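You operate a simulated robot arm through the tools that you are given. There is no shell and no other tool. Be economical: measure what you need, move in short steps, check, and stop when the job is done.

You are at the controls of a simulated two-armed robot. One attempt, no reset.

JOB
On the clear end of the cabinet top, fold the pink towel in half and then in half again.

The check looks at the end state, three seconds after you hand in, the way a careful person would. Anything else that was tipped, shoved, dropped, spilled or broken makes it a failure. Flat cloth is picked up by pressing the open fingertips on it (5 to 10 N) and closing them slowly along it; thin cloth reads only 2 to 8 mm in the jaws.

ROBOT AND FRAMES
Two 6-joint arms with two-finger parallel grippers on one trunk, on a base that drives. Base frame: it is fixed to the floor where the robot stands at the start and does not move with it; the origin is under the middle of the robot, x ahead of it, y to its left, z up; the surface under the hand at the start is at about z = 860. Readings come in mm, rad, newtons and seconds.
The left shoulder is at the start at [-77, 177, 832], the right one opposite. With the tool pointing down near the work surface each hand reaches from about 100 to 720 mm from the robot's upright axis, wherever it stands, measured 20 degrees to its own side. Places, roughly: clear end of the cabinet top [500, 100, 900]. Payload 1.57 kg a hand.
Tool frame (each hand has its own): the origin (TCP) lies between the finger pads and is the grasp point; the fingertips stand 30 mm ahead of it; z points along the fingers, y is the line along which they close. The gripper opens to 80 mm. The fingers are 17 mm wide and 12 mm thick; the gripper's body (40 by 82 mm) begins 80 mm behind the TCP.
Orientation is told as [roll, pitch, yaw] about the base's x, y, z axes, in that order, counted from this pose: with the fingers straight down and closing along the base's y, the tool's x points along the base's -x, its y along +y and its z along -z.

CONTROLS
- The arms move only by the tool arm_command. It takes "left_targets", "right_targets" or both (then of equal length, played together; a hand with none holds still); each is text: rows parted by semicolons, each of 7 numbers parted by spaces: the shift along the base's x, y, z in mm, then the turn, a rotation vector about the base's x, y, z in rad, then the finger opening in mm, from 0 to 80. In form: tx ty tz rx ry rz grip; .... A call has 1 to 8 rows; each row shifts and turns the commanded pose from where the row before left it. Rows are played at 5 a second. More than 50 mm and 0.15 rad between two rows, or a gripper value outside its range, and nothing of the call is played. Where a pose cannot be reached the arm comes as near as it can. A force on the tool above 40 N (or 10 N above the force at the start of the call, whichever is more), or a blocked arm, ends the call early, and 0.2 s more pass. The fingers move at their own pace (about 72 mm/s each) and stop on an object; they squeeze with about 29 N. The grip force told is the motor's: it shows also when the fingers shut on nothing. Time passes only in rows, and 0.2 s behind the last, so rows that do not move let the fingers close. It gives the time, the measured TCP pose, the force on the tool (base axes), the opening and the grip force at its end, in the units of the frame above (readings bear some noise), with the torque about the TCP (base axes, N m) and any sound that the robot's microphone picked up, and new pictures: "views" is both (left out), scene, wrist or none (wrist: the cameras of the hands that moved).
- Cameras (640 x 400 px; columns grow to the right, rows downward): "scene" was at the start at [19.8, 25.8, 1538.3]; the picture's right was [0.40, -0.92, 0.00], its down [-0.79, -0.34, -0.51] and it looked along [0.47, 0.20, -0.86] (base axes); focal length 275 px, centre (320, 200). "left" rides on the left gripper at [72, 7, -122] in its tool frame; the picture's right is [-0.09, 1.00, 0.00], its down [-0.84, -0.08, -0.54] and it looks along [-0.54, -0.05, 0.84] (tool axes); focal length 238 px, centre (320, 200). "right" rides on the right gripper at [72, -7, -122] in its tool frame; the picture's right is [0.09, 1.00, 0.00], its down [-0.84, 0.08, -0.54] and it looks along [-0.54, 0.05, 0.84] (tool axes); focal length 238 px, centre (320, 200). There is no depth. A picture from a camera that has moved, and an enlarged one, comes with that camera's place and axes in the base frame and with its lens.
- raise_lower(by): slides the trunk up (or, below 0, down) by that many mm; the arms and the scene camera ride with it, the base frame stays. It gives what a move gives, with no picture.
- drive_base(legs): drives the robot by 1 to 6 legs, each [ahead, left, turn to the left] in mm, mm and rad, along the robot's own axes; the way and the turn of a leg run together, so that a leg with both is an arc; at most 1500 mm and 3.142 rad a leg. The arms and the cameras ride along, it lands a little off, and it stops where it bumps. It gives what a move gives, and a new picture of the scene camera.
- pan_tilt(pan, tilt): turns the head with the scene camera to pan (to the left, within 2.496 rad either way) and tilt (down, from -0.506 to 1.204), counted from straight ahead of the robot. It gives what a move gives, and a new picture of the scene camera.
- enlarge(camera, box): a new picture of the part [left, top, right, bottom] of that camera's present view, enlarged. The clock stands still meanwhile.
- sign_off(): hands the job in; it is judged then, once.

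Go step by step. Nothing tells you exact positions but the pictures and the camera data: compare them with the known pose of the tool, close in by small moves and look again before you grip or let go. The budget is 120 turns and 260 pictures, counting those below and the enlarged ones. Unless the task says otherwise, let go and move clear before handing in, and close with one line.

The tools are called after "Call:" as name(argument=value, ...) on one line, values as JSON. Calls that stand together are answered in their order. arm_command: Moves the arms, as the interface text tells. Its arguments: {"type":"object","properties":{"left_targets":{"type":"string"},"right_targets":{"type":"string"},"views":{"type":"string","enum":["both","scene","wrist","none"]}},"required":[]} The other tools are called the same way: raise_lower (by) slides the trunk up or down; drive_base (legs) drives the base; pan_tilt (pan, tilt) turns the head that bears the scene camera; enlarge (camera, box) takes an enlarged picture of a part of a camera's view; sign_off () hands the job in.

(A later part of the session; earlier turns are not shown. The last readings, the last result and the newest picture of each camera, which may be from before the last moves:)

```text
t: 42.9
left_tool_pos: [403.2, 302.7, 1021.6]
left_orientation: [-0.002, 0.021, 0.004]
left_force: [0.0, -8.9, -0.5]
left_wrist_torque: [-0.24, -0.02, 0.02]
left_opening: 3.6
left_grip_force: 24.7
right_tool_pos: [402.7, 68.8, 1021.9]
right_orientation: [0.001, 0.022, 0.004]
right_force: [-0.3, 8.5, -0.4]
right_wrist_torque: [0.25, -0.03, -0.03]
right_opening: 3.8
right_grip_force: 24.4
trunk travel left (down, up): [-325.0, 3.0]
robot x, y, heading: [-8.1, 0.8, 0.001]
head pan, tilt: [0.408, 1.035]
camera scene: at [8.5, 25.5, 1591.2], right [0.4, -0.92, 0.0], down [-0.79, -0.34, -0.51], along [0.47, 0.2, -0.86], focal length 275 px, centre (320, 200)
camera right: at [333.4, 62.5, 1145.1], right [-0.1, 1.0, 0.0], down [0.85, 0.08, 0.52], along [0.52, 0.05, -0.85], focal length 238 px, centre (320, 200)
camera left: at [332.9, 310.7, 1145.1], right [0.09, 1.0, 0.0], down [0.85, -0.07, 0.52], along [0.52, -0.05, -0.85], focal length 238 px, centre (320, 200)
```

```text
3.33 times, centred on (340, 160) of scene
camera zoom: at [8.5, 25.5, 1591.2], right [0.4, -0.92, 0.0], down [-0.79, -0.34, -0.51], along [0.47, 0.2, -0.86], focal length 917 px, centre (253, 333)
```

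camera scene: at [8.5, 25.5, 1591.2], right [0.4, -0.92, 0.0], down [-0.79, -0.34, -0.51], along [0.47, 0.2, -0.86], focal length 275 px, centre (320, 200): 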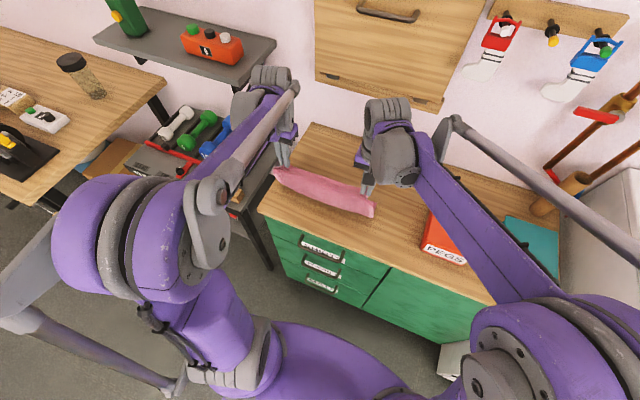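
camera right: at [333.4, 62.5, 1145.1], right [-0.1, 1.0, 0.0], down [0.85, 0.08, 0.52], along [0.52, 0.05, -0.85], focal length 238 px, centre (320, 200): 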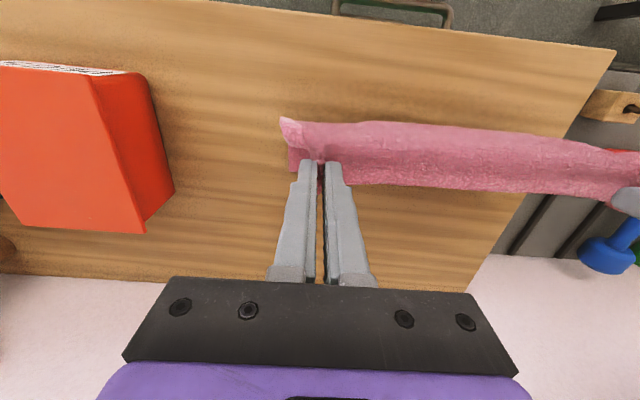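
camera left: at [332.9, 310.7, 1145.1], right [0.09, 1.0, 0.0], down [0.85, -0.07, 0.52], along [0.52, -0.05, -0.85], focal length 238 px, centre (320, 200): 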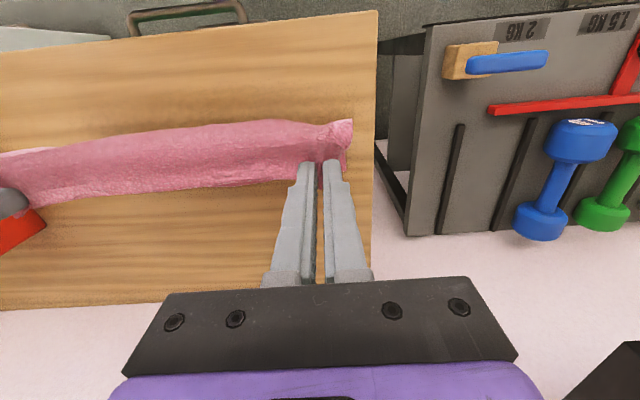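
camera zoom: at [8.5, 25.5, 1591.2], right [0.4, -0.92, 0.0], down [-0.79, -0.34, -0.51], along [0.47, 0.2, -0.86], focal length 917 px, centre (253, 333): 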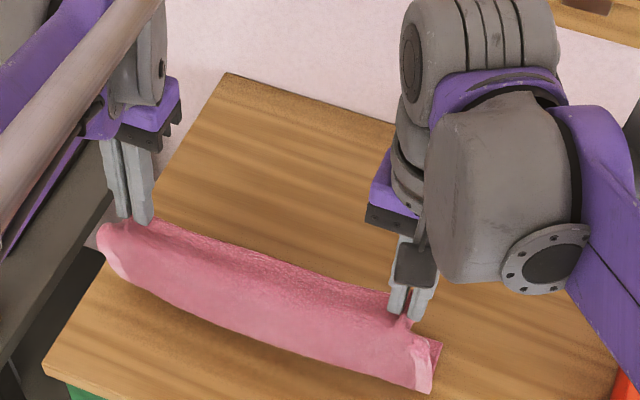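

The free edge slid forward during that lay, because my path was too horizontal. I'll lift again, go back a bit further, and descend on a 45° line so the sheet stays upright above its contact line.

Call:
arm_command(left_targets="8 0 20 0 0 0 0; 16 0 20 0 0 0 0; 22 0 20 0 0 0 0; 22 0 20 0 0 0 0; 22 0 20 0 0 0 0; 22 0 5 0 0 0 0; 22 0 0 0 0 0 0; 23 0 0 0 0 0 0", right_targets="8 0 20 0 0 0 0; 16 0 20 0 0 0 0; 22 0 20 0 0 0 0; 22 0 20 0 0 0 0; 22 0 20 0 0 0 0; 22 0 5 0 0 0 0; 22 0 0 0 0 0 0; 23 0 0 0 0 0 0", views="none")

Call:
arm_command(left_targets="5 0 0 0 0 0 0; 0 0 -15 0 0 0 0; 0 0 0 0 0 0 0; 0 0 0 0 0 0 0", right_targets="5 0 0 0 0 0 0; 0 0 -15 0 0 0 0; 0 0 0 0 0 0 0; 0 0 0 0 0 0 0", views="scene")

Call:
enlarge(camera="scene", box=[260, 80, 420, 200])

```text
t: 44.7
left_tool_pos: [563.7, 302.9, 1126.5]
left_orientation: [-0.001, 0.025, 0.003]
left_force: [1.0, -7.0, 0.1]
left_wrist_torque: [-0.2, 0.0, 0.06]
left_opening: 3.8
left_grip_force: 25.2
right_tool_pos: [563.1, 69.6, 1127.4]
right_orientation: [0.0, 0.023, 0.004]
right_force: [-0.5, 6.4, 0.1]
right_wrist_torque: [0.22, 0.02, -0.04]
right_opening: 3.7
right_grip_force: 24.8
trunk travel left (down, up): [-325.0, 3.0]
robot x, y, heading: [-8.2, -1.3, 0.0]
head pan, tilt: [0.408, 1.035]
```

```text
t: 45.7
left_tool_pos: [566.7, 302.0, 1112.5]
left_orientation: [-0.001, 0.024, 0.003]
left_force: [-0.1, -7.4, 0.1]
left_wrist_torque: [-0.18, 0.01, 0.02]
left_opening: 4.0
left_grip_force: 24.5
right_tool_pos: [566.9, 69.8, 1113.2]
right_orientation: [-0.002, 0.02, 0.003]
right_force: [-0.5, 7.6, -0.6]
right_wrist_torque: [0.22, 0.02, -0.01]
right_opening: 3.5
right_grip_force: 25.1
trunk travel left (down, up): [-325.0, 3.0]
robot x, y, heading: [-7.4, -1.2, 0.004]
head pan, tilt: [0.408, 1.035]
camera scene: at [9.5, 25.6, 1591.2], right [0.4, -0.92, 0.0], down [-0.79, -0.34, -0.51], along [0.47, 0.2, -0.86], focal length 275 px, centre (320, 200)
```

scene: 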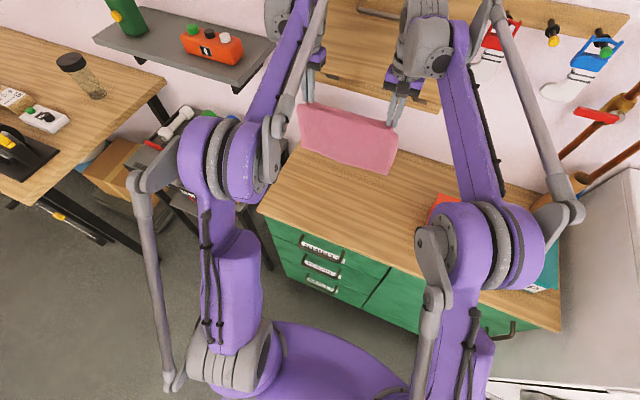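

```text
3.33 times, centred on (340, 140) of scene
camera zoom: at [9.5, 25.6, 1591.2], right [0.4, -0.92, 0.0], down [-0.79, -0.34, -0.51], along [0.47, 0.2, -0.86], focal length 917 px, centre (253, 400)
```

zoom: 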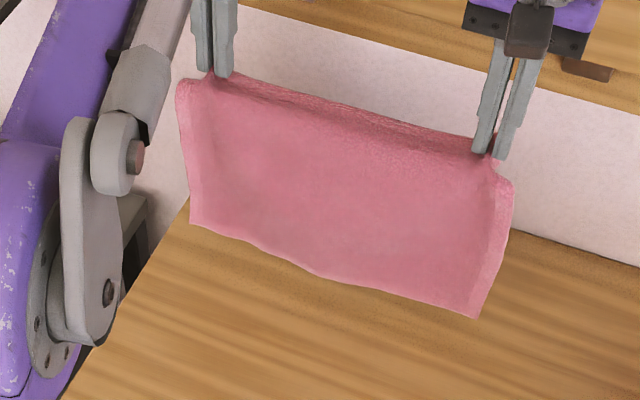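

The bottom edge leans slightly back (+x), which is the right way. I'm descending at 45°.

Call:
arm_command(left_targets="-8 0 -14 0 0 0 0; -14 0 -18 0 0 0 0; -17 0 -18 0 0 0 0; -18 0 -18 0 0 0 0; -18 0 -18 0 0 0 0; -18 0 -18 0 0 0 0; -18 0 -18 0 0 0 0; 0 0 0 0 0 0 0", right_targets="-8 0 -14 0 0 0 0; -14 0 -18 0 0 0 0; -17 0 -18 0 0 0 0; -18 0 -18 0 0 0 0; -18 0 -18 0 0 0 0; -18 0 -18 0 0 0 0; -18 0 -18 0 0 0 0; 0 0 0 0 0 0 0")

Call:
enlarge(camera="scene", box=[260, 80, 420, 200])

```text
t: 47.5
left_tool_pos: [454.3, 301.9, 991.4]
left_orientation: [-0.003, 0.025, 0.003]
left_force: [0.1, -6.4, 0.1]
left_wrist_torque: [-0.24, 0.0, 0.01]
left_opening: 3.8
left_grip_force: 24.3
right_tool_pos: [455.9, 69.4, 990.2]
right_orientation: [0.0, 0.02, 0.004]
right_force: [-0.3, 7.9, 1.2]
right_wrist_torque: [0.23, -0.01, -0.02]
right_opening: 3.8
right_grip_force: 24.9
trunk travel left (down, up): [-325.0, 3.0]
robot x, y, heading: [-10.2, -2.1, 0.008]
head pan, tilt: [0.408, 1.035]
camera scene: at [9.7, 25.5, 1591.2], right [0.4, -0.92, 0.0], down [-0.79, -0.34, -0.51], along [0.47, 0.2, -0.86], focal length 275 px, centre (320, 200)
camera right: at [385.1, 62.6, 1113.1], right [-0.1, 1.0, 0.0], down [0.85, 0.08, 0.52], along [0.52, 0.05, -0.85], focal length 238 px, centre (320, 200)
camera left: at [384.5, 310.1, 1113.8], right [0.09, 1.0, 0.0], down [0.85, -0.07, 0.52], along [0.52, -0.05, -0.85], focal length 238 px, centre (320, 200)
```

scene: 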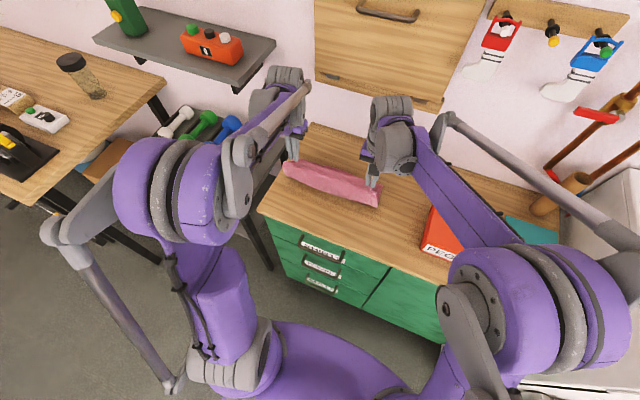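
right: 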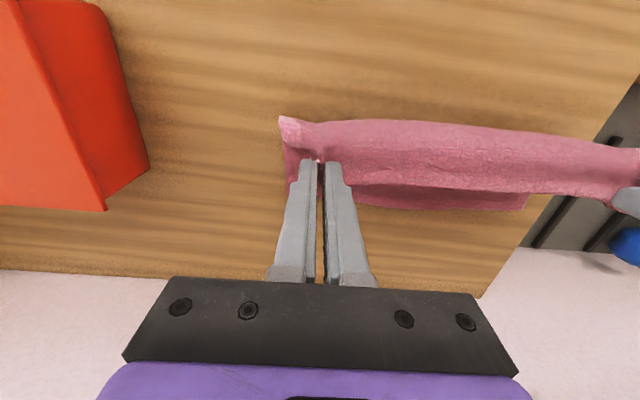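
left: 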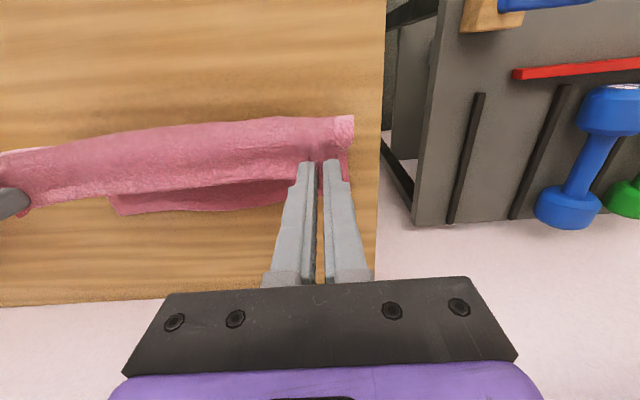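

```text
3.33 times, centred on (340, 140) of scene
camera zoom: at [9.7, 25.5, 1591.2], right [0.4, -0.92, 0.0], down [-0.79, -0.34, -0.51], along [0.47, 0.2, -0.86], focal length 917 px, centre (253, 400)
```

zoom: 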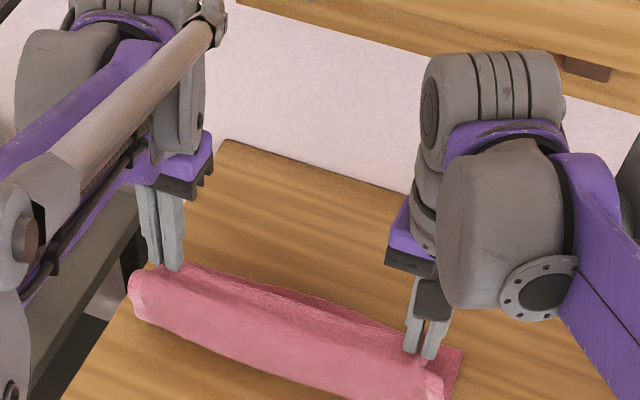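

The back edge now sits at x≈534 with little slip. I'll continue down on the 45° line.

Call:
arm_command(left_targets="-15 0 -18 0 0 0 0; -17 0 -18 0 0 0 0; -18 0 -18 0 0 0 0; -18 0 -15 0 0 0 0; -18 0 -10 0 0 0 0; 0 0 0 0 0 0 0", right_targets="-15 0 -18 0 0 0 0; -17 0 -18 0 0 0 0; -18 0 -18 0 0 0 0; -18 0 -15 0 0 0 0; -18 0 -10 0 0 0 0; 0 0 0 0 0 0 0")

Call:
enlarge(camera="scene", box=[260, 100, 420, 220])

```text
t: 48.9
left_tool_pos: [368.6, 302.4, 911.1]
left_orientation: [-0.003, 0.025, 0.003]
left_force: [-1.0, -8.2, 0.1]
left_wrist_torque: [-0.24, 0.0, 0.01]
left_opening: 4.0
left_grip_force: 25.1
right_tool_pos: [369.3, 69.1, 910.2]
right_orientation: [-0.001, 0.022, 0.005]
right_force: [-0.5, 8.0, -0.1]
right_wrist_torque: [0.25, 0.02, -0.02]
right_opening: 3.7
right_grip_force: 24.8
trunk travel left (down, up): [-325.0, 3.0]
robot x, y, heading: [-7.4, -0.0, 0.007]
head pan, tilt: [0.408, 1.035]
camera scene: at [9.7, 25.5, 1591.2], right [0.4, -0.92, 0.0], down [-0.79, -0.34, -0.51], along [0.47, 0.2, -0.86], focal length 275 px, centre (320, 200)
camera right: at [298.5, 62.3, 1034.2], right [-0.1, 1.0, 0.0], down [0.85, 0.08, 0.52], along [0.52, 0.05, -0.85], focal length 238 px, centre (320, 200)
camera left: at [299.3, 310.1, 1034.4], right [0.09, 1.0, 0.0], down [0.85, -0.07, 0.52], along [0.52, -0.05, -0.85], focal length 238 px, centre (320, 200)
```

scene: 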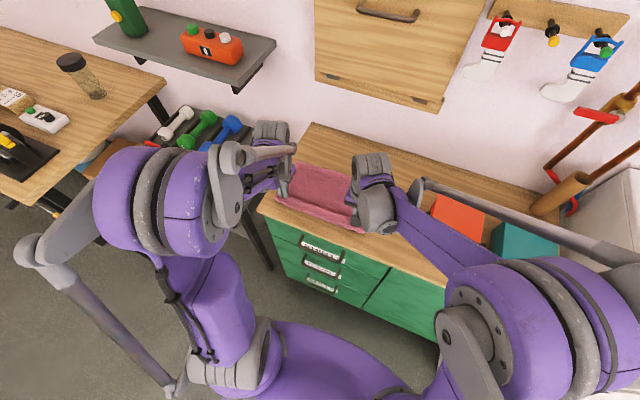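
right: 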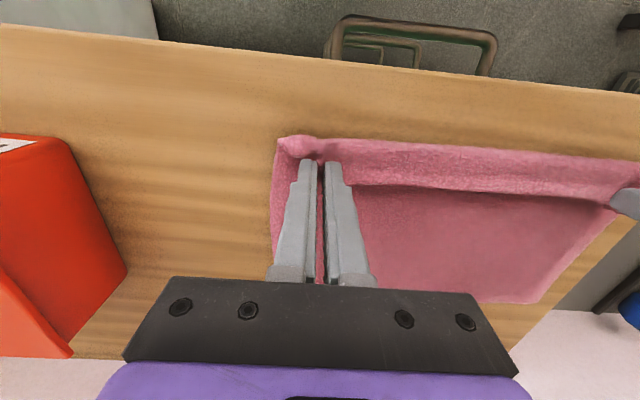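
left: 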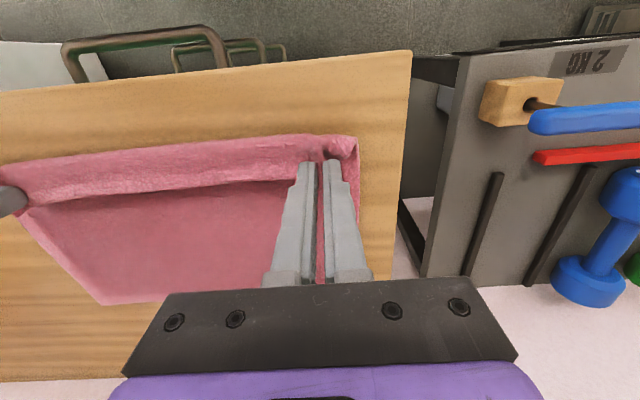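

```text
3.33 times, centred on (340, 160) of scene
camera zoom: at [9.7, 25.5, 1591.2], right [0.4, -0.92, 0.0], down [-0.79, -0.34, -0.51], along [0.47, 0.2, -0.86], focal length 917 px, centre (253, 333)
```

zoom: 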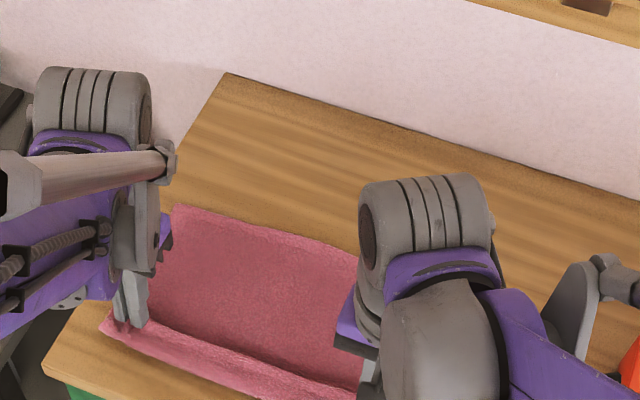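

Laid flat again: back edge at x≈516, front at about x≈350. Now I fold again, first straight up over the hinge line near x≈404.

Call:
arm_command(left_targets="0 0 15 0 0 0 0; 0 0 18 0 0 0 0; 4 0 18 0 0 0 0; 12 0 13 0 0 0 0; 14 0 12 0 0 0 0; 10 0 4 0 0 0 0; 0 0 0 0 0 0 0", right_targets="0 0 15 0 0 0 0; 0 0 18 0 0 0 0; 4 0 18 0 0 0 0; 12 0 13 0 0 0 0; 14 0 12 0 0 0 0; 10 0 4 0 0 0 0; 0 0 0 0 0 0 0")

Call:
enlarge(camera="scene", box=[260, 100, 420, 220])

```text
t: 50.5
left_tool_pos: [408.5, 303.3, 992.2]
left_orientation: [-0.001, 0.023, 0.003]
left_force: [0.1, -7.6, 0.5]
left_wrist_torque: [-0.21, 0.0, 0.05]
left_opening: 3.8
left_grip_force: 24.9
right_tool_pos: [409.1, 69.5, 991.0]
right_orientation: [0.0, 0.021, 0.003]
right_force: [-0.1, 8.6, -0.4]
right_wrist_torque: [0.22, -0.01, -0.03]
right_opening: 3.7
right_grip_force: 24.5
trunk travel left (down, up): [-325.0, 3.0]
robot x, y, heading: [-6.3, -3.6, 0.001]
head pan, tilt: [0.408, 1.035]
camera scene: at [8.9, 25.5, 1591.2], right [0.4, -0.92, 0.0], down [-0.79, -0.34, -0.51], along [0.47, 0.2, -0.86], focal length 275 px, centre (320, 200)
camera right: at [338.4, 62.7, 1113.9], right [-0.1, 1.0, 0.0], down [0.85, 0.08, 0.52], along [0.52, 0.05, -0.85], focal length 238 px, centre (320, 200)
camera left: at [338.7, 310.5, 1114.8], right [0.09, 1.0, 0.0], down [0.85, -0.07, 0.52], along [0.52, -0.05, -0.85], focal length 238 px, centre (320, 200)
```

scene: 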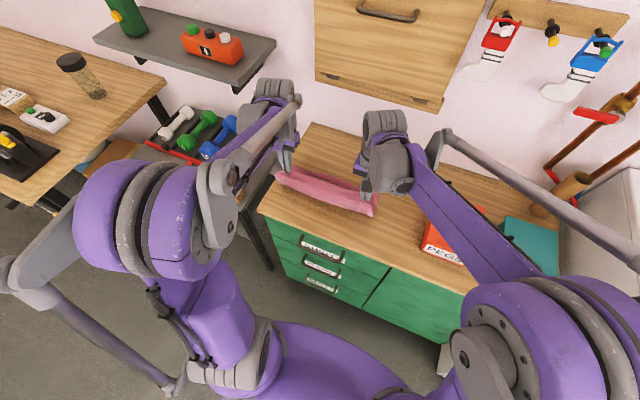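
right: 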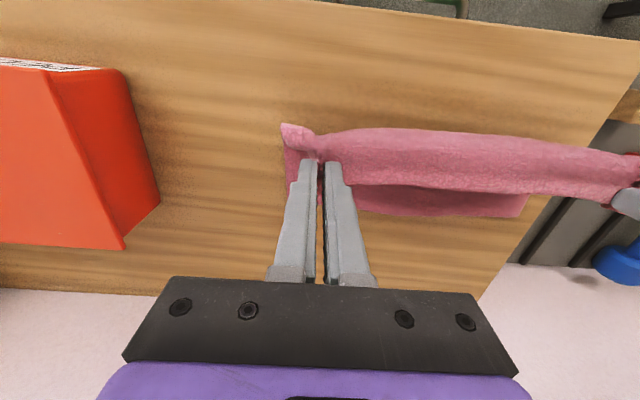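
left: 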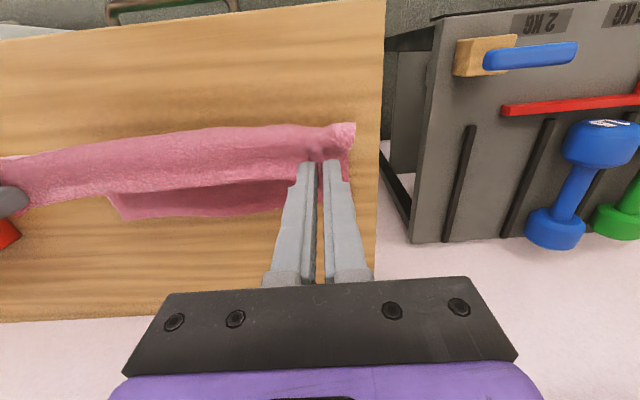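

```text
3.33 times, centred on (340, 160) of scene
camera zoom: at [8.9, 25.5, 1591.2], right [0.4, -0.92, 0.0], down [-0.79, -0.34, -0.51], along [0.47, 0.2, -0.86], focal length 917 px, centre (253, 333)
```

zoom: 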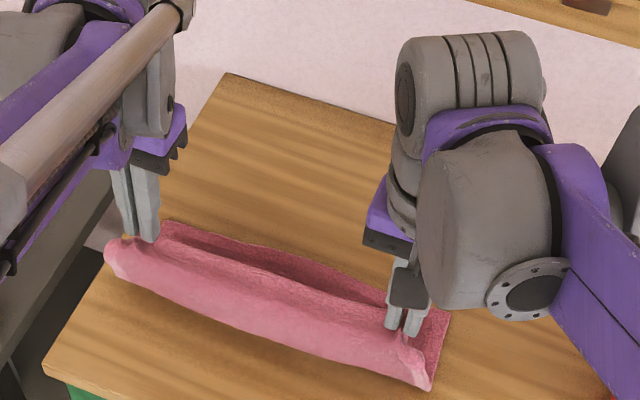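

The back edge of the lower layer is now at x≈497. I'll lay the top edge over to end flush with it.

Call:
arm_command(left_targets="19.5 0 -8 0 0 0 0; 18.5 0 -11 0 0 0 0; 15.7 0 -14.4 0 0 0 0; 11.3 0 -15.6 0 0 0 0; 7.8 0 -16 0 0 0 0; 4.6 0 -16 0 0 0 0; 1.6 0 -10 0 0 0 0; 0 0 0 0 0 0 0", right_targets="19.5 0 -8 0 0 0 0; 18.5 0 -11 0 0 0 0; 15.7 0 -14.4 0 0 0 0; 11.3 0 -15.6 0 0 0 0; 7.8 0 -16 0 0 0 0; 4.6 0 -16 0 0 0 0; 1.6 0 -10 0 0 0 0; 0 0 0 0 0 0 0")

Call:
enlarge(camera="scene", box=[260, 100, 420, 220])

```text
t: 52.3
left_tool_pos: [487.2, 302.7, 900.7]
left_orientation: [-0.003, 0.023, 0.002]
left_force: [0.2, -7.2, 0.5]
left_wrist_torque: [-0.21, 0.02, 0.03]
left_opening: 4.0
left_grip_force: 24.3
right_tool_pos: [488.2, 69.7, 900.6]
right_orientation: [0.0, 0.02, 0.004]
right_force: [1.3, 8.2, 1.8]
right_wrist_torque: [0.27, -0.02, -0.04]
right_opening: 3.7
right_grip_force: 24.3
trunk travel left (down, up): [-325.0, 3.0]
robot x, y, heading: [-10.7, -0.8, 0.003]
head pan, tilt: [0.408, 1.035]
camera scene: at [8.9, 25.4, 1591.2], right [0.4, -0.92, 0.0], down [-0.79, -0.34, -0.51], along [0.47, 0.2, -0.86], focal length 275 px, centre (320, 200)
camera right: at [417.2, 62.5, 1023.1], right [-0.1, 1.0, 0.0], down [0.85, 0.08, 0.52], along [0.52, 0.05, -0.85], focal length 238 px, centre (320, 200)
camera left: at [417.7, 310.1, 1024.3], right [0.09, 1.0, 0.0], down [0.85, -0.07, 0.52], along [0.52, -0.05, -0.85], focal length 238 px, centre (320, 200)
```

scene: 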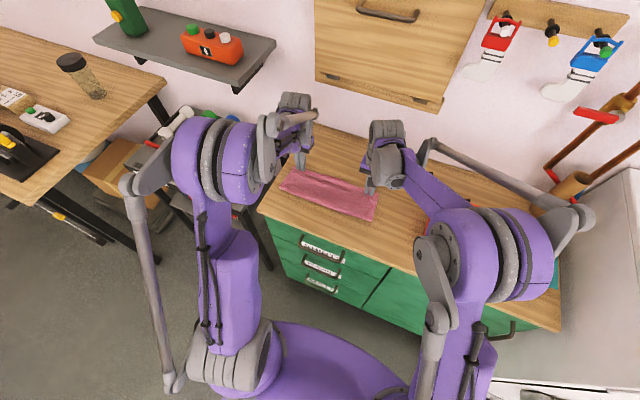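
right: 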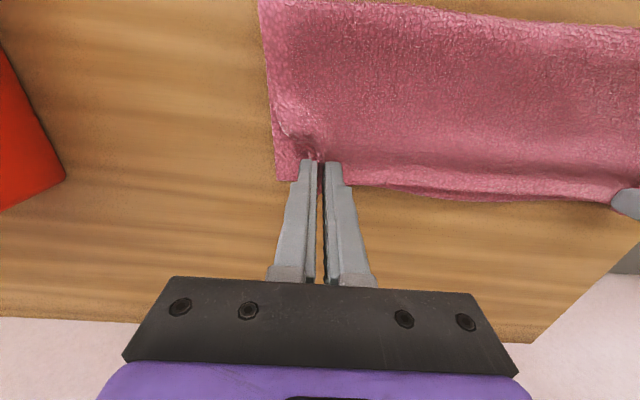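
left: 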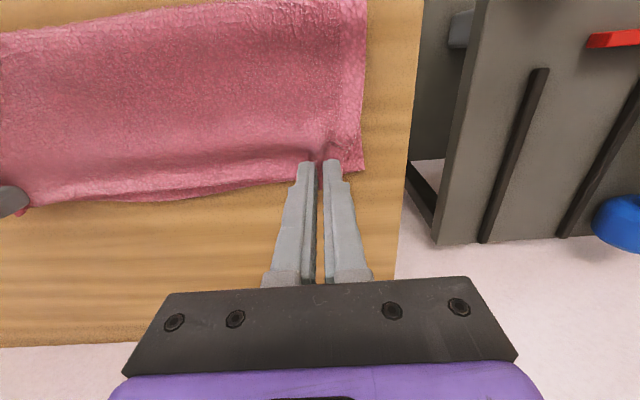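

```text
3.33 times, centred on (340, 160) of scene
camera zoom: at [8.9, 25.4, 1591.2], right [0.4, -0.92, 0.0], down [-0.79, -0.34, -0.51], along [0.47, 0.2, -0.86], focal length 917 px, centre (253, 333)
```

zoom: 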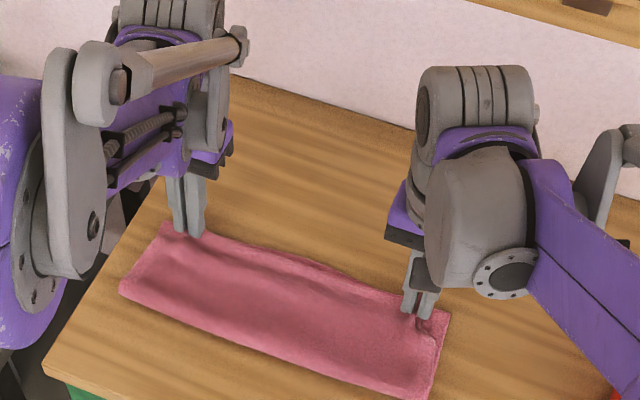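

Call:
enlarge(camera="right", box=[240, 100, 500, 260])

Call:
enlarge(camera="left", box=[140, 100, 400, 260])

```text
2.46 times, centred on (370, 180) of right
camera zoom: at [417.2, 62.5, 1023.1], right [-0.1, 1.0, 0.0], down [0.85, 0.08, 0.52], along [0.52, 0.05, -0.85], focal length 587 px, centre (197, 249)
```

zoom: 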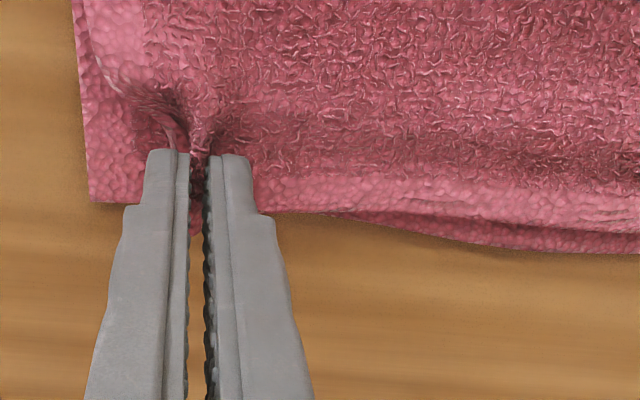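

```text
2.46 times, centred on (270, 180) of left
camera zoom: at [417.7, 310.1, 1024.3], right [0.09, 1.0, 0.0], down [0.85, -0.07, 0.52], along [0.52, -0.05, -0.85], focal length 587 px, centre (443, 249)
```

zoom: 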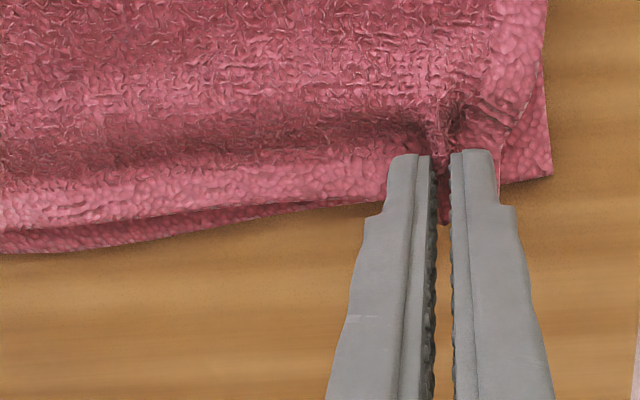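

The layers are flush to within a few mm. I'll release gently straight up.

Call:
arm_command(left_targets="0 0 -3 0 0 0 0; 0 0 0 0 0 0 6; 0 0 0 0 0 0 12; 0 0 0 0 0 0 20; 0 0 0 0 0 0 26; 0 0 15 0 0 0 26; 0 0 40 0 0 0 26; 0 0 40 0 0 0 26", right_targets="0 0 -3 0 0 0 0; 0 0 0 0 0 0 6; 0 0 0 0 0 0 12; 0 0 0 0 0 0 20; 0 0 0 0 0 0 26; 0 0 15 0 0 0 26; 0 0 40 0 0 0 26; 0 0 40 0 0 0 26", views="none")

Call:
arm_command(left_targets="-40 0 20 0 0 0 60; -40 5 20 0 0 0 80; -40 5 10 0 0 0 80; -20 5 0 0 0 0 80; 0 0 0 0 0 0 80", right_targets="-40 0 20 0 0 0 60; -40 -15 20 0 0 0 80; -40 -15 10 0 0 0 80; -20 -15 0 0 0 0 80; 0 0 0 0 0 0 80")

Call:
enlarge(camera="scene", box=[260, 120, 420, 240])

```text
t: 54.1
left_tool_pos: [487.7, 301.8, 993.1]
left_orientation: [0.0, 0.023, 0.002]
left_force: [0.5, 0.1, 0.1]
left_wrist_torque: [0.0, 0.03, 0.01]
left_opening: 26.3
left_grip_force: 0.1
right_tool_pos: [487.5, 69.4, 994.5]
right_orientation: [0.0, 0.02, 0.003]
right_force: [-0.3, -0.7, 0.2]
right_wrist_torque: [0.01, 0.04, 0.0]
right_opening: 25.7
right_grip_force: 0.1
trunk travel left (down, up): [-325.0, 3.0]
robot x, y, heading: [-10.6, -2.2, 0.0]
head pan, tilt: [0.408, 1.035]
```

```text
t: 55.3
left_tool_pos: [348.1, 316.7, 1043.8]
left_orientation: [-0.002, 0.024, 0.005]
left_force: [0.8, 0.2, 0.5]
left_wrist_torque: [-0.02, -0.01, 0.01]
left_opening: 79.8
left_grip_force: 0.0
right_tool_pos: [349.6, 24.8, 1042.8]
right_orientation: [-0.001, 0.021, 0.005]
right_force: [0.8, -0.1, 0.1]
right_wrist_torque: [0.01, 0.0, -0.01]
right_opening: 80.2
right_grip_force: 0.1
trunk travel left (down, up): [-325.0, 3.0]
robot x, y, heading: [-4.9, -0.3, 0.004]
head pan, tilt: [0.408, 1.035]
camera scene: at [10.1, 25.9, 1591.2], right [0.4, -0.92, 0.0], down [-0.79, -0.34, -0.51], along [0.47, 0.2, -0.86], focal length 275 px, centre (320, 200)
camera right: at [278.3, 17.8, 1165.2], right [-0.1, 1.0, 0.0], down [0.85, 0.08, 0.52], along [0.52, 0.05, -0.85], focal length 238 px, centre (320, 200)
camera left: at [278.3, 324.6, 1166.3], right [0.09, 1.0, 0.0], down [0.85, -0.07, 0.52], along [0.52, -0.05, -0.85], focal length 238 px, centre (320, 200)
```

scene: 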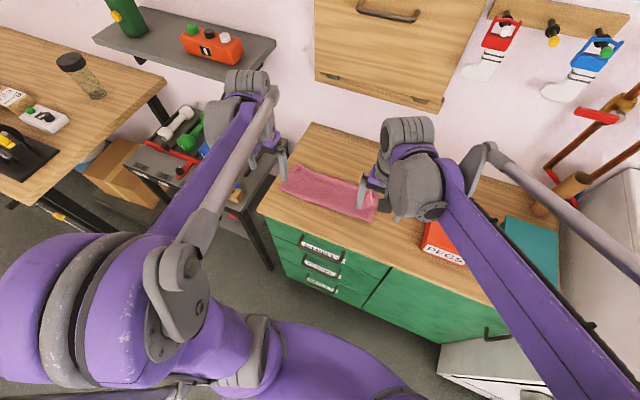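
right: 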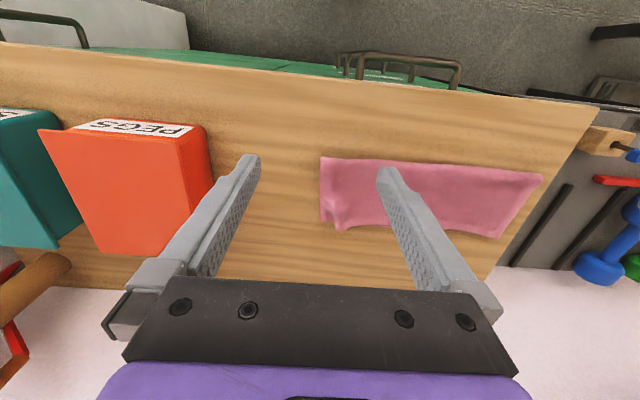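
left: 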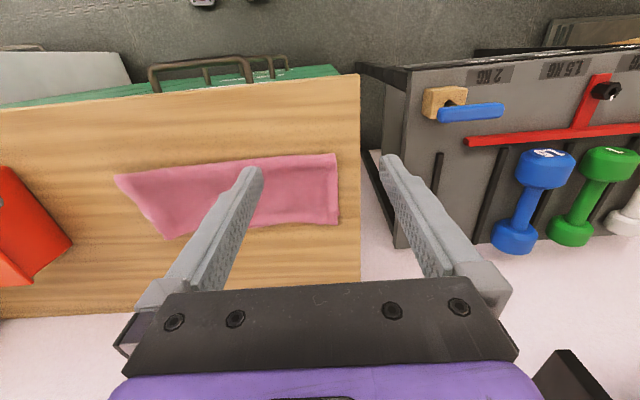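

```text
3.33 times, centred on (340, 180) of scene
camera zoom: at [10.1, 25.9, 1591.2], right [0.4, -0.92, 0.0], down [-0.79, -0.34, -0.51], along [0.47, 0.2, -0.86], focal length 917 px, centre (253, 267)
```

zoom: 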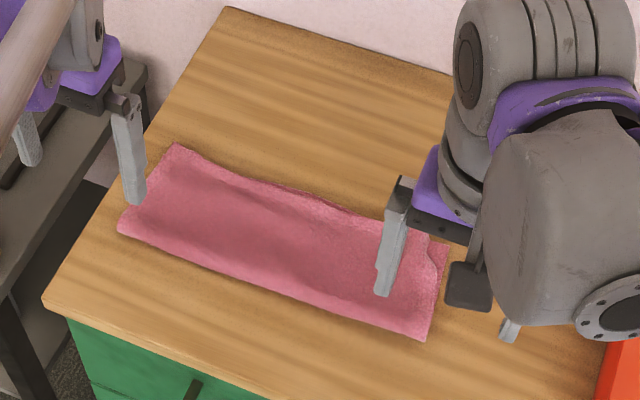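

The first fold is now clean: strip x≈393–504, y≈33–334, which is exactly half. Next I'll move the right hand clear and turn the left hand 90° so it can pinch the left end and fold it over to the right end.

Call:
arm_command(left_targets="12 0 0 0 0 -0.143 60; 12 0 0 0 0 -0.143 40; 12 0 0 0 0 -0.143 40; 12 0 0 0 0 -0.143 40; 12 0 0 0 0 -0.143 40; 12 0 0 0 0 -0.143 40; 12 0 0 0 0 -0.143 40; 12 0 0 0 0 -0.143 40", right_targets="-15 -25 10 0 0 0 60; -15 -25 10 0 0 0 40; -15 -25 10 0 0 0 40; -15 -25 10 0 0 0 40; -15 -25 10 0 0 0 40; -15 -25 10 0 0 0 40; -10 -15 0 0 0 0 40; 0 0 0 0 0 0 40", views="none")

Call:
arm_command(left_targets="2 2 -15 0 0 -0.143 36; 0 2 -15 0 0 -0.143 36; 0 2 -15 0 0 -0.143 36; 0 2 -15 0 0 0 36; 0 0 -15 0 0 0 36; 0 0 0 0 0 0 36")

```text
t: 57.1
left_tool_pos: [444.6, 317.5, 1042.2]
left_orientation: [-0.001, 0.024, -1.143]
left_force: [-0.4, 0.0, 0.3]
left_wrist_torque: [0.0, 0.02, 0.0]
left_opening: 40.3
left_grip_force: 0.0
right_tool_pos: [248.3, -139.5, 1102.3]
right_orientation: [0.0, 0.021, 0.003]
right_force: [-0.2, -0.8, 0.3]
right_wrist_torque: [-0.04, 0.05, 0.03]
right_opening: 39.8
right_grip_force: 0.0
trunk travel left (down, up): [-325.0, 3.0]
robot x, y, heading: [-7.5, 0.3, 0.006]
head pan, tilt: [0.408, 1.035]
```

```text
t: 58.5
left_tool_pos: [445.4, 326.2, 967.0]
left_orientation: [0.0, 0.023, -1.568]
left_force: [0.2, -0.1, 0.6]
left_wrist_torque: [0.02, 0.02, -0.01]
left_opening: 35.8
left_grip_force: 0.1
right_tool_pos: [247.4, -140.8, 1102.9]
right_orientation: [0.0, 0.02, 0.003]
right_force: [-0.3, 0.3, -0.2]
right_wrist_torque: [0.02, 0.01, 0.01]
right_opening: 39.8
right_grip_force: 0.0
trunk travel left (down, up): [-325.0, 3.0]
robot x, y, heading: [-7.2, 3.6, 0.006]
head pan, tilt: [0.408, 1.035]
camera scene: at [9.0, 25.4, 1591.2], right [0.4, -0.92, 0.0], down [-0.79, -0.34, -0.51], along [0.47, 0.2, -0.86], focal length 275 px, centre (320, 200)
camera left: at [451.3, 396.1, 1090.3], right [1.0, -0.09, 0.0], down [-0.08, -0.85, 0.52], along [-0.05, -0.52, -0.85], focal length 238 px, centre (320, 200)
```

scene: 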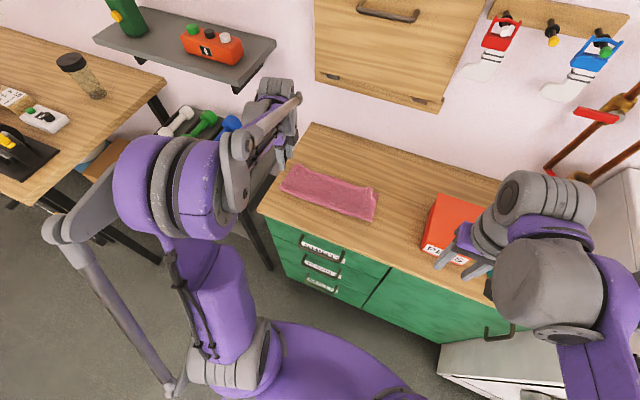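
left: 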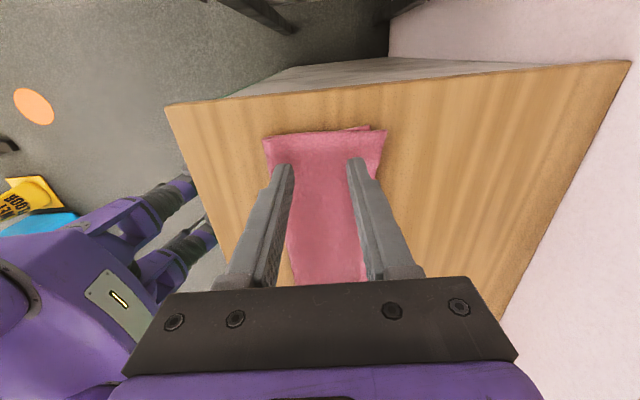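

Call:
enlarge(camera="left", box=[230, 100, 430, 220])

Call:
enlarge(camera="scene", box=[270, 150, 390, 240])

```text
3.20 times, centred on (330, 160) of left
camera zoom: at [451.3, 396.1, 1090.3], right [1.0, -0.09, 0.0], down [-0.08, -0.85, 0.52], along [-0.05, -0.52, -0.85], focal length 763 px, centre (288, 328)
```

zoom: 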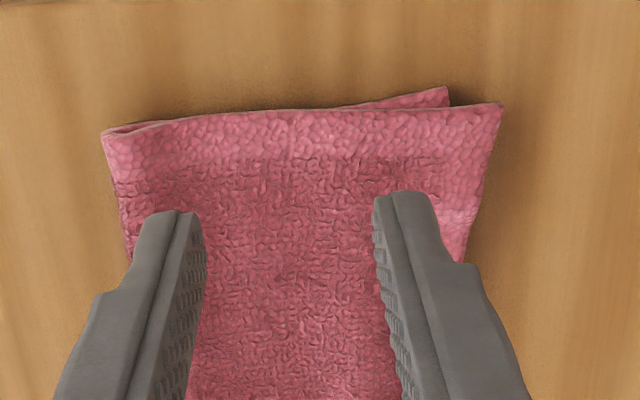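

```text
4.44 times, centred on (330, 195) of scene
camera zoom: at [9.0, 25.4, 1591.2], right [0.4, -0.92, 0.0], down [-0.79, -0.34, -0.51], along [0.47, 0.2, -0.86], focal length 1222 px, centre (276, 222)
```

zoom: 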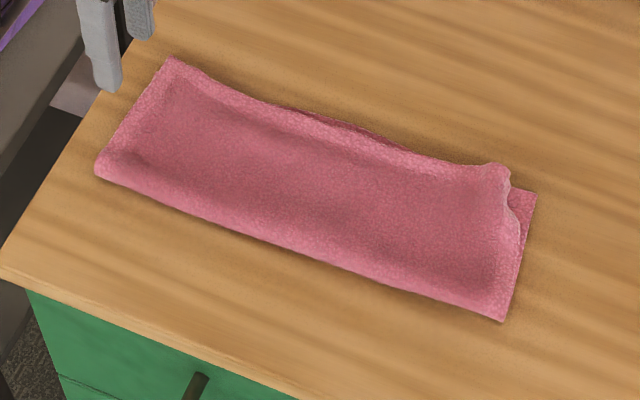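

The left end edge is at y≈332, centred on x≈448. I'll descend there to contact.

Call:
arm_command(left_targets="2 -3 -30 0 0 0 36; 0 0 -25 0 0 0 36; 0 0 -10 0 0 0 36; 0 0 -3 0 0 0 36; 0 0 -1.5 0 0 0 36; 0 0 -1 0 0 0 36; 0 0 0 0 0 0 36", views="none")

```text
t: 60.1
left_tool_pos: [447.2, 323.6, 897.1]
left_orientation: [0.0, 0.024, -1.568]
left_force: [1.1, 0.8, 3.3]
left_wrist_torque: [0.04, -0.03, 0.02]
left_opening: 36.2
left_grip_force: 0.1
right_tool_pos: [247.7, -139.4, 1103.0]
right_orientation: [-0.001, 0.021, 0.004]
right_force: [0.8, -0.3, 0.9]
right_wrist_torque: [-0.01, 0.01, 0.01]
right_opening: 40.1
right_grip_force: 0.0
trunk travel left (down, up): [-325.0, 3.0]
robot x, y, heading: [-8.3, -2.6, 0.01]
head pan, tilt: [0.408, 1.035]
```

Call:
arm_command(left_targets="0 0 -1 0 0 0 36; 0 0 -1 0 0 0 36; 0 0 0 0 0 0 36", views="none")

```text
t: 60.9
left_tool_pos: [448.2, 322.3, 895.3]
left_orientation: [0.0, 0.025, -1.569]
left_force: [1.3, 1.2, 12.6]
left_wrist_torque: [0.0, -0.05, 0.02]
left_opening: 35.8
left_grip_force: 0.2
right_tool_pos: [246.4, -141.0, 1103.7]
right_orientation: [0.0, 0.022, 0.005]
right_force: [0.7, 0.8, 0.6]
right_wrist_torque: [-0.01, 0.0, -0.01]
right_opening: 39.9
right_grip_force: 0.0
trunk travel left (down, up): [-325.0, 3.0]
robot x, y, heading: [-4.6, 5.1, 0.004]
head pan, tilt: [0.408, 1.035]
```

Call:
arm_command(left_targets="0 0 0 0 0 0 30; 0 0 0 0 0 0 25; 0 0 0 0 0 0 20; 0 0 0 0 0 0 15; 0 0 0 0 0 0 10; 0 0 0 0 0 0 5; 0 0 0 0 0 0 0; 0 0 0 0 0 0 0", views="wrist")

Call:
enlarge(camera="left", box=[230, 100, 430, 220])

```text
t: 62.7
left_tool_pos: [446.3, 323.2, 895.3]
left_orientation: [0.0, 0.024, -1.568]
left_force: [0.3, -0.1, 13.9]
left_wrist_torque: [-0.04, -0.04, -0.03]
left_opening: 7.8
left_grip_force: 27.3
right_tool_pos: [246.2, -140.7, 1103.2]
right_orientation: [-0.001, 0.021, 0.003]
right_force: [0.3, 0.3, -0.3]
right_wrist_torque: [0.02, 0.02, -0.02]
right_opening: 40.1
right_grip_force: 0.0
trunk travel left (down, up): [-325.0, 3.0]
robot x, y, heading: [-13.2, 1.6, 0.004]
head pan, tilt: [0.408, 1.035]
camera left: at [452.9, 392.6, 1018.8], right [1.0, -0.09, 0.0], down [-0.08, -0.85, 0.52], along [-0.05, -0.52, -0.85], focal length 238 px, centre (320, 200)
```

left: 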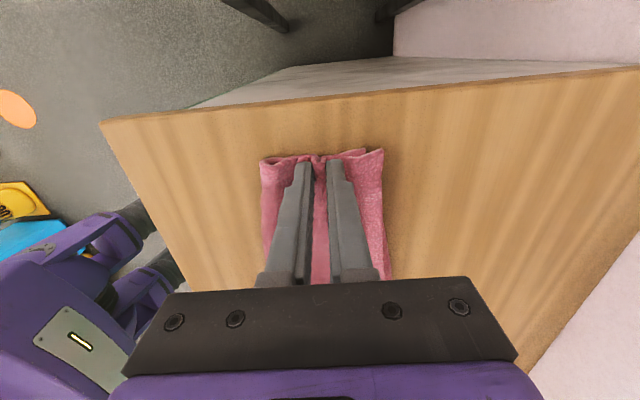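

```text
3.20 times, centred on (330, 160) of left
camera zoom: at [452.9, 392.6, 1018.8], right [1.0, -0.09, 0.0], down [-0.08, -0.85, 0.52], along [-0.05, -0.52, -0.85], focal length 763 px, centre (288, 328)
```

zoom: 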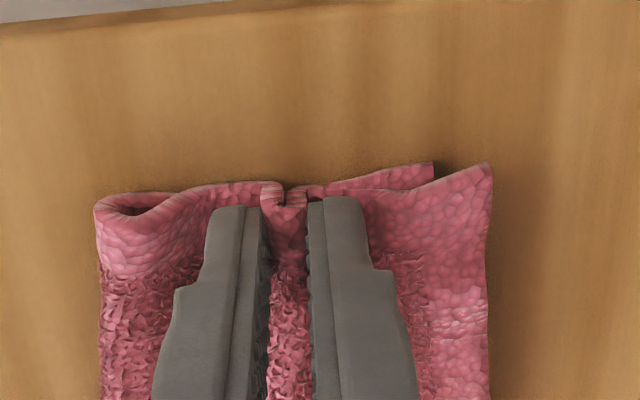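

The opening is 7.8 mm, twice the single-layer reading, so both layers are in. I'll lift a little and check.

Call:
arm_command(left_targets="0 -1 12 0 0 0 0; 0 -3 15 0 0 0 0; 0 -5 15 0 0 0 0; 0 -7 15 0 0 0 0; 0 0 0 0 0 0 0")

Call:
enlarge(camera="left", box=[220, 80, 420, 220])

Call:
enlarge(camera="scene", box=[270, 150, 390, 240])

```text
t: 63.9
left_tool_pos: [447.1, 307.8, 951.5]
left_orientation: [-0.003, 0.023, -1.569]
left_force: [-0.5, 1.2, 0.1]
left_wrist_torque: [0.01, -0.01, -0.02]
left_opening: 7.3
left_grip_force: 26.2
right_tool_pos: [248.0, -141.1, 1101.7]
right_orientation: [0.0, 0.019, 0.003]
right_force: [-0.4, -0.1, -0.1]
right_wrist_torque: [0.0, 0.03, 0.03]
right_opening: 39.9
right_grip_force: 0.1
trunk travel left (down, up): [-325.0, 3.0]
robot x, y, heading: [-4.7, 2.0, 0.003]
head pan, tilt: [0.408, 1.035]
camera scene: at [9.3, 25.7, 1591.2], right [0.4, -0.92, 0.0], down [-0.79, -0.34, -0.51], along [0.47, 0.2, -0.86], focal length 275 px, centre (320, 200)
camera left: at [453.5, 376.7, 1075.3], right [1.0, -0.09, 0.0], down [-0.08, -0.85, 0.52], along [-0.05, -0.52, -0.85], focal length 238 px, centre (320, 200)
```

scene: 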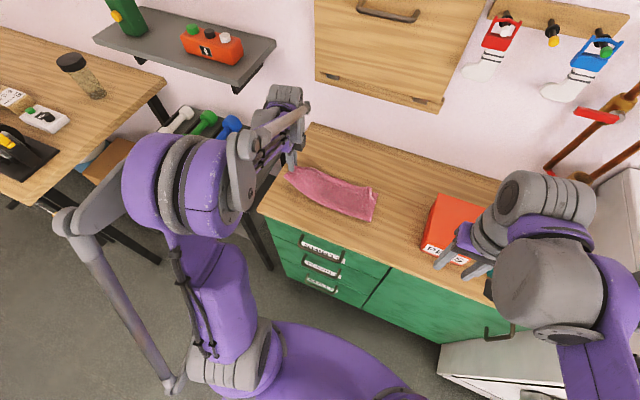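
left: 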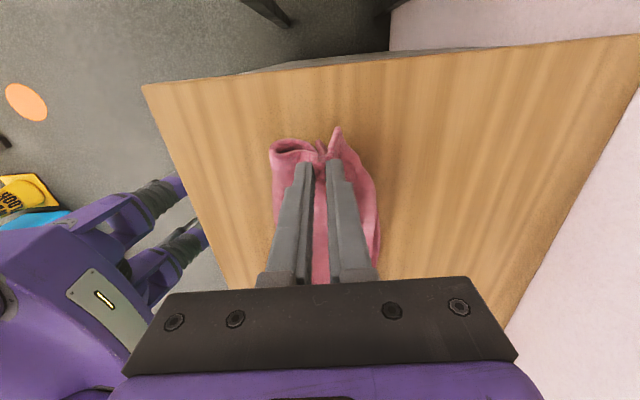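

```text
2.86 times, centred on (320, 150) of left
camera zoom: at [453.5, 376.7, 1075.3], right [1.0, -0.09, 0.0], down [-0.08, -0.85, 0.52], along [-0.05, -0.52, -0.85], focal length 681 px, centre (320, 343)
```

zoom: 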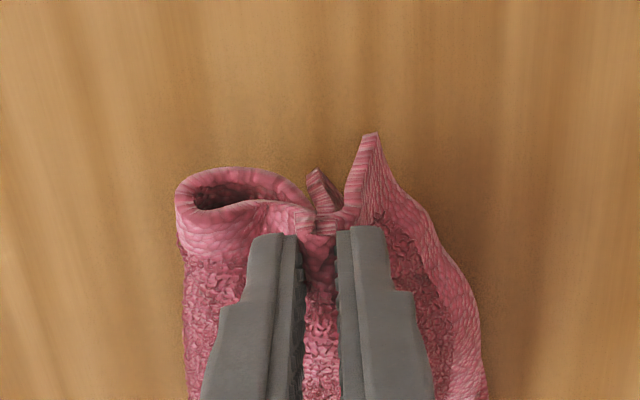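

```text
4.44 times, centred on (330, 195) of scene
camera zoom: at [9.3, 25.7, 1591.2], right [0.4, -0.92, 0.0], down [-0.79, -0.34, -0.51], along [0.47, 0.2, -0.86], focal length 1222 px, centre (276, 222)
```

zoom: 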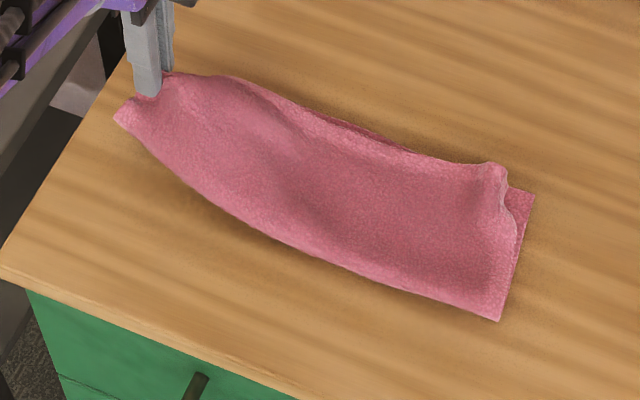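

Both layers lift together. I'll bring the end up over the middle (y≈185), keeping the cloth slack, then check that the right end hasn't moved.

Call:
arm_command(left_targets="0 -20 5 0 0 0 0; 0 -20 6 0 0 0 0; 0 -20 12 0 0 0 0; 0 -20 15 0 0 0 0; 0 -20 15 0 0 0 0; 0 -20 15 0 0 0 0; 0 0 0 0 0 0 0")

Call:
enlarge(camera="scene", box=[270, 150, 390, 240])

```text
t: 65.5
left_tool_pos: [446.8, 186.8, 1020.1]
left_orientation: [-0.001, 0.022, -1.569]
left_force: [0.0, -0.6, 0.3]
left_wrist_torque: [-0.02, 0.02, -0.06]
left_opening: 7.8
left_grip_force: 26.5
right_tool_pos: [248.2, -139.7, 1102.8]
right_orientation: [0.0, 0.021, 0.003]
right_force: [0.2, 0.1, 0.9]
right_wrist_torque: [-0.02, 0.0, 0.02]
right_opening: 39.9
right_grip_force: 0.0
trunk travel left (down, up): [-325.0, 3.0]
robot x, y, heading: [-8.4, 1.5, 0.003]
head pan, tilt: [0.408, 1.035]
camera scene: at [9.3, 25.9, 1591.2], right [0.4, -0.92, 0.0], down [-0.79, -0.34, -0.51], along [0.47, 0.2, -0.86], focal length 275 px, centre (320, 200)
camera left: at [453.7, 255.9, 1143.0], right [1.0, -0.09, 0.0], down [-0.08, -0.85, 0.52], along [-0.05, -0.52, -0.85], focal length 238 px, centre (320, 200)
```

scene: 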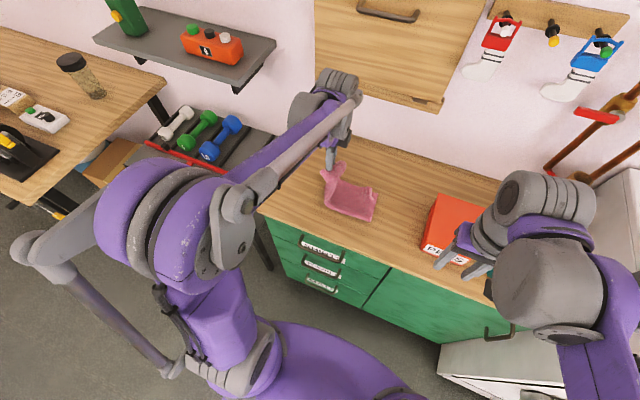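
left: 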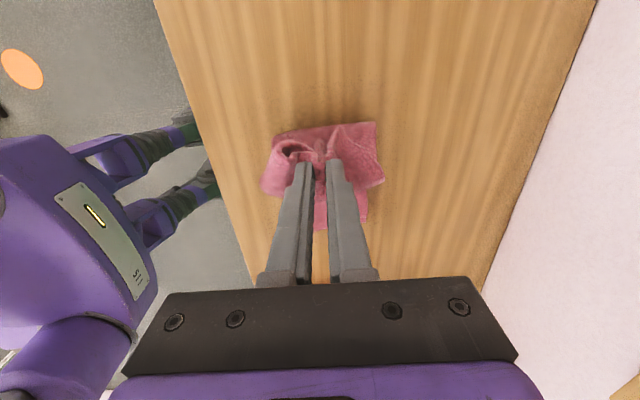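

```text
4.44 times, centred on (330, 195) of scene
camera zoom: at [9.3, 25.9, 1591.2], right [0.4, -0.92, 0.0], down [-0.79, -0.34, -0.51], along [0.47, 0.2, -0.86], focal length 1222 px, centre (276, 222)
```

zoom: 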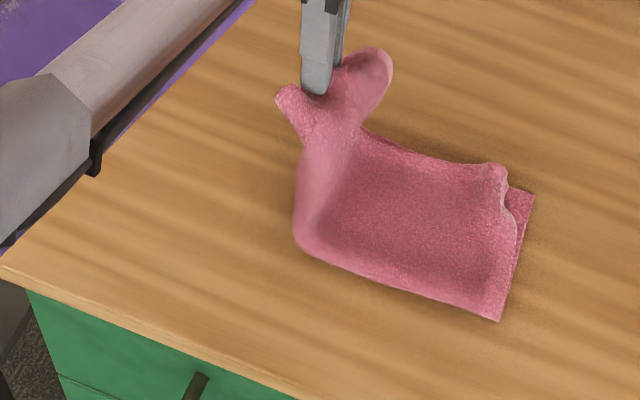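

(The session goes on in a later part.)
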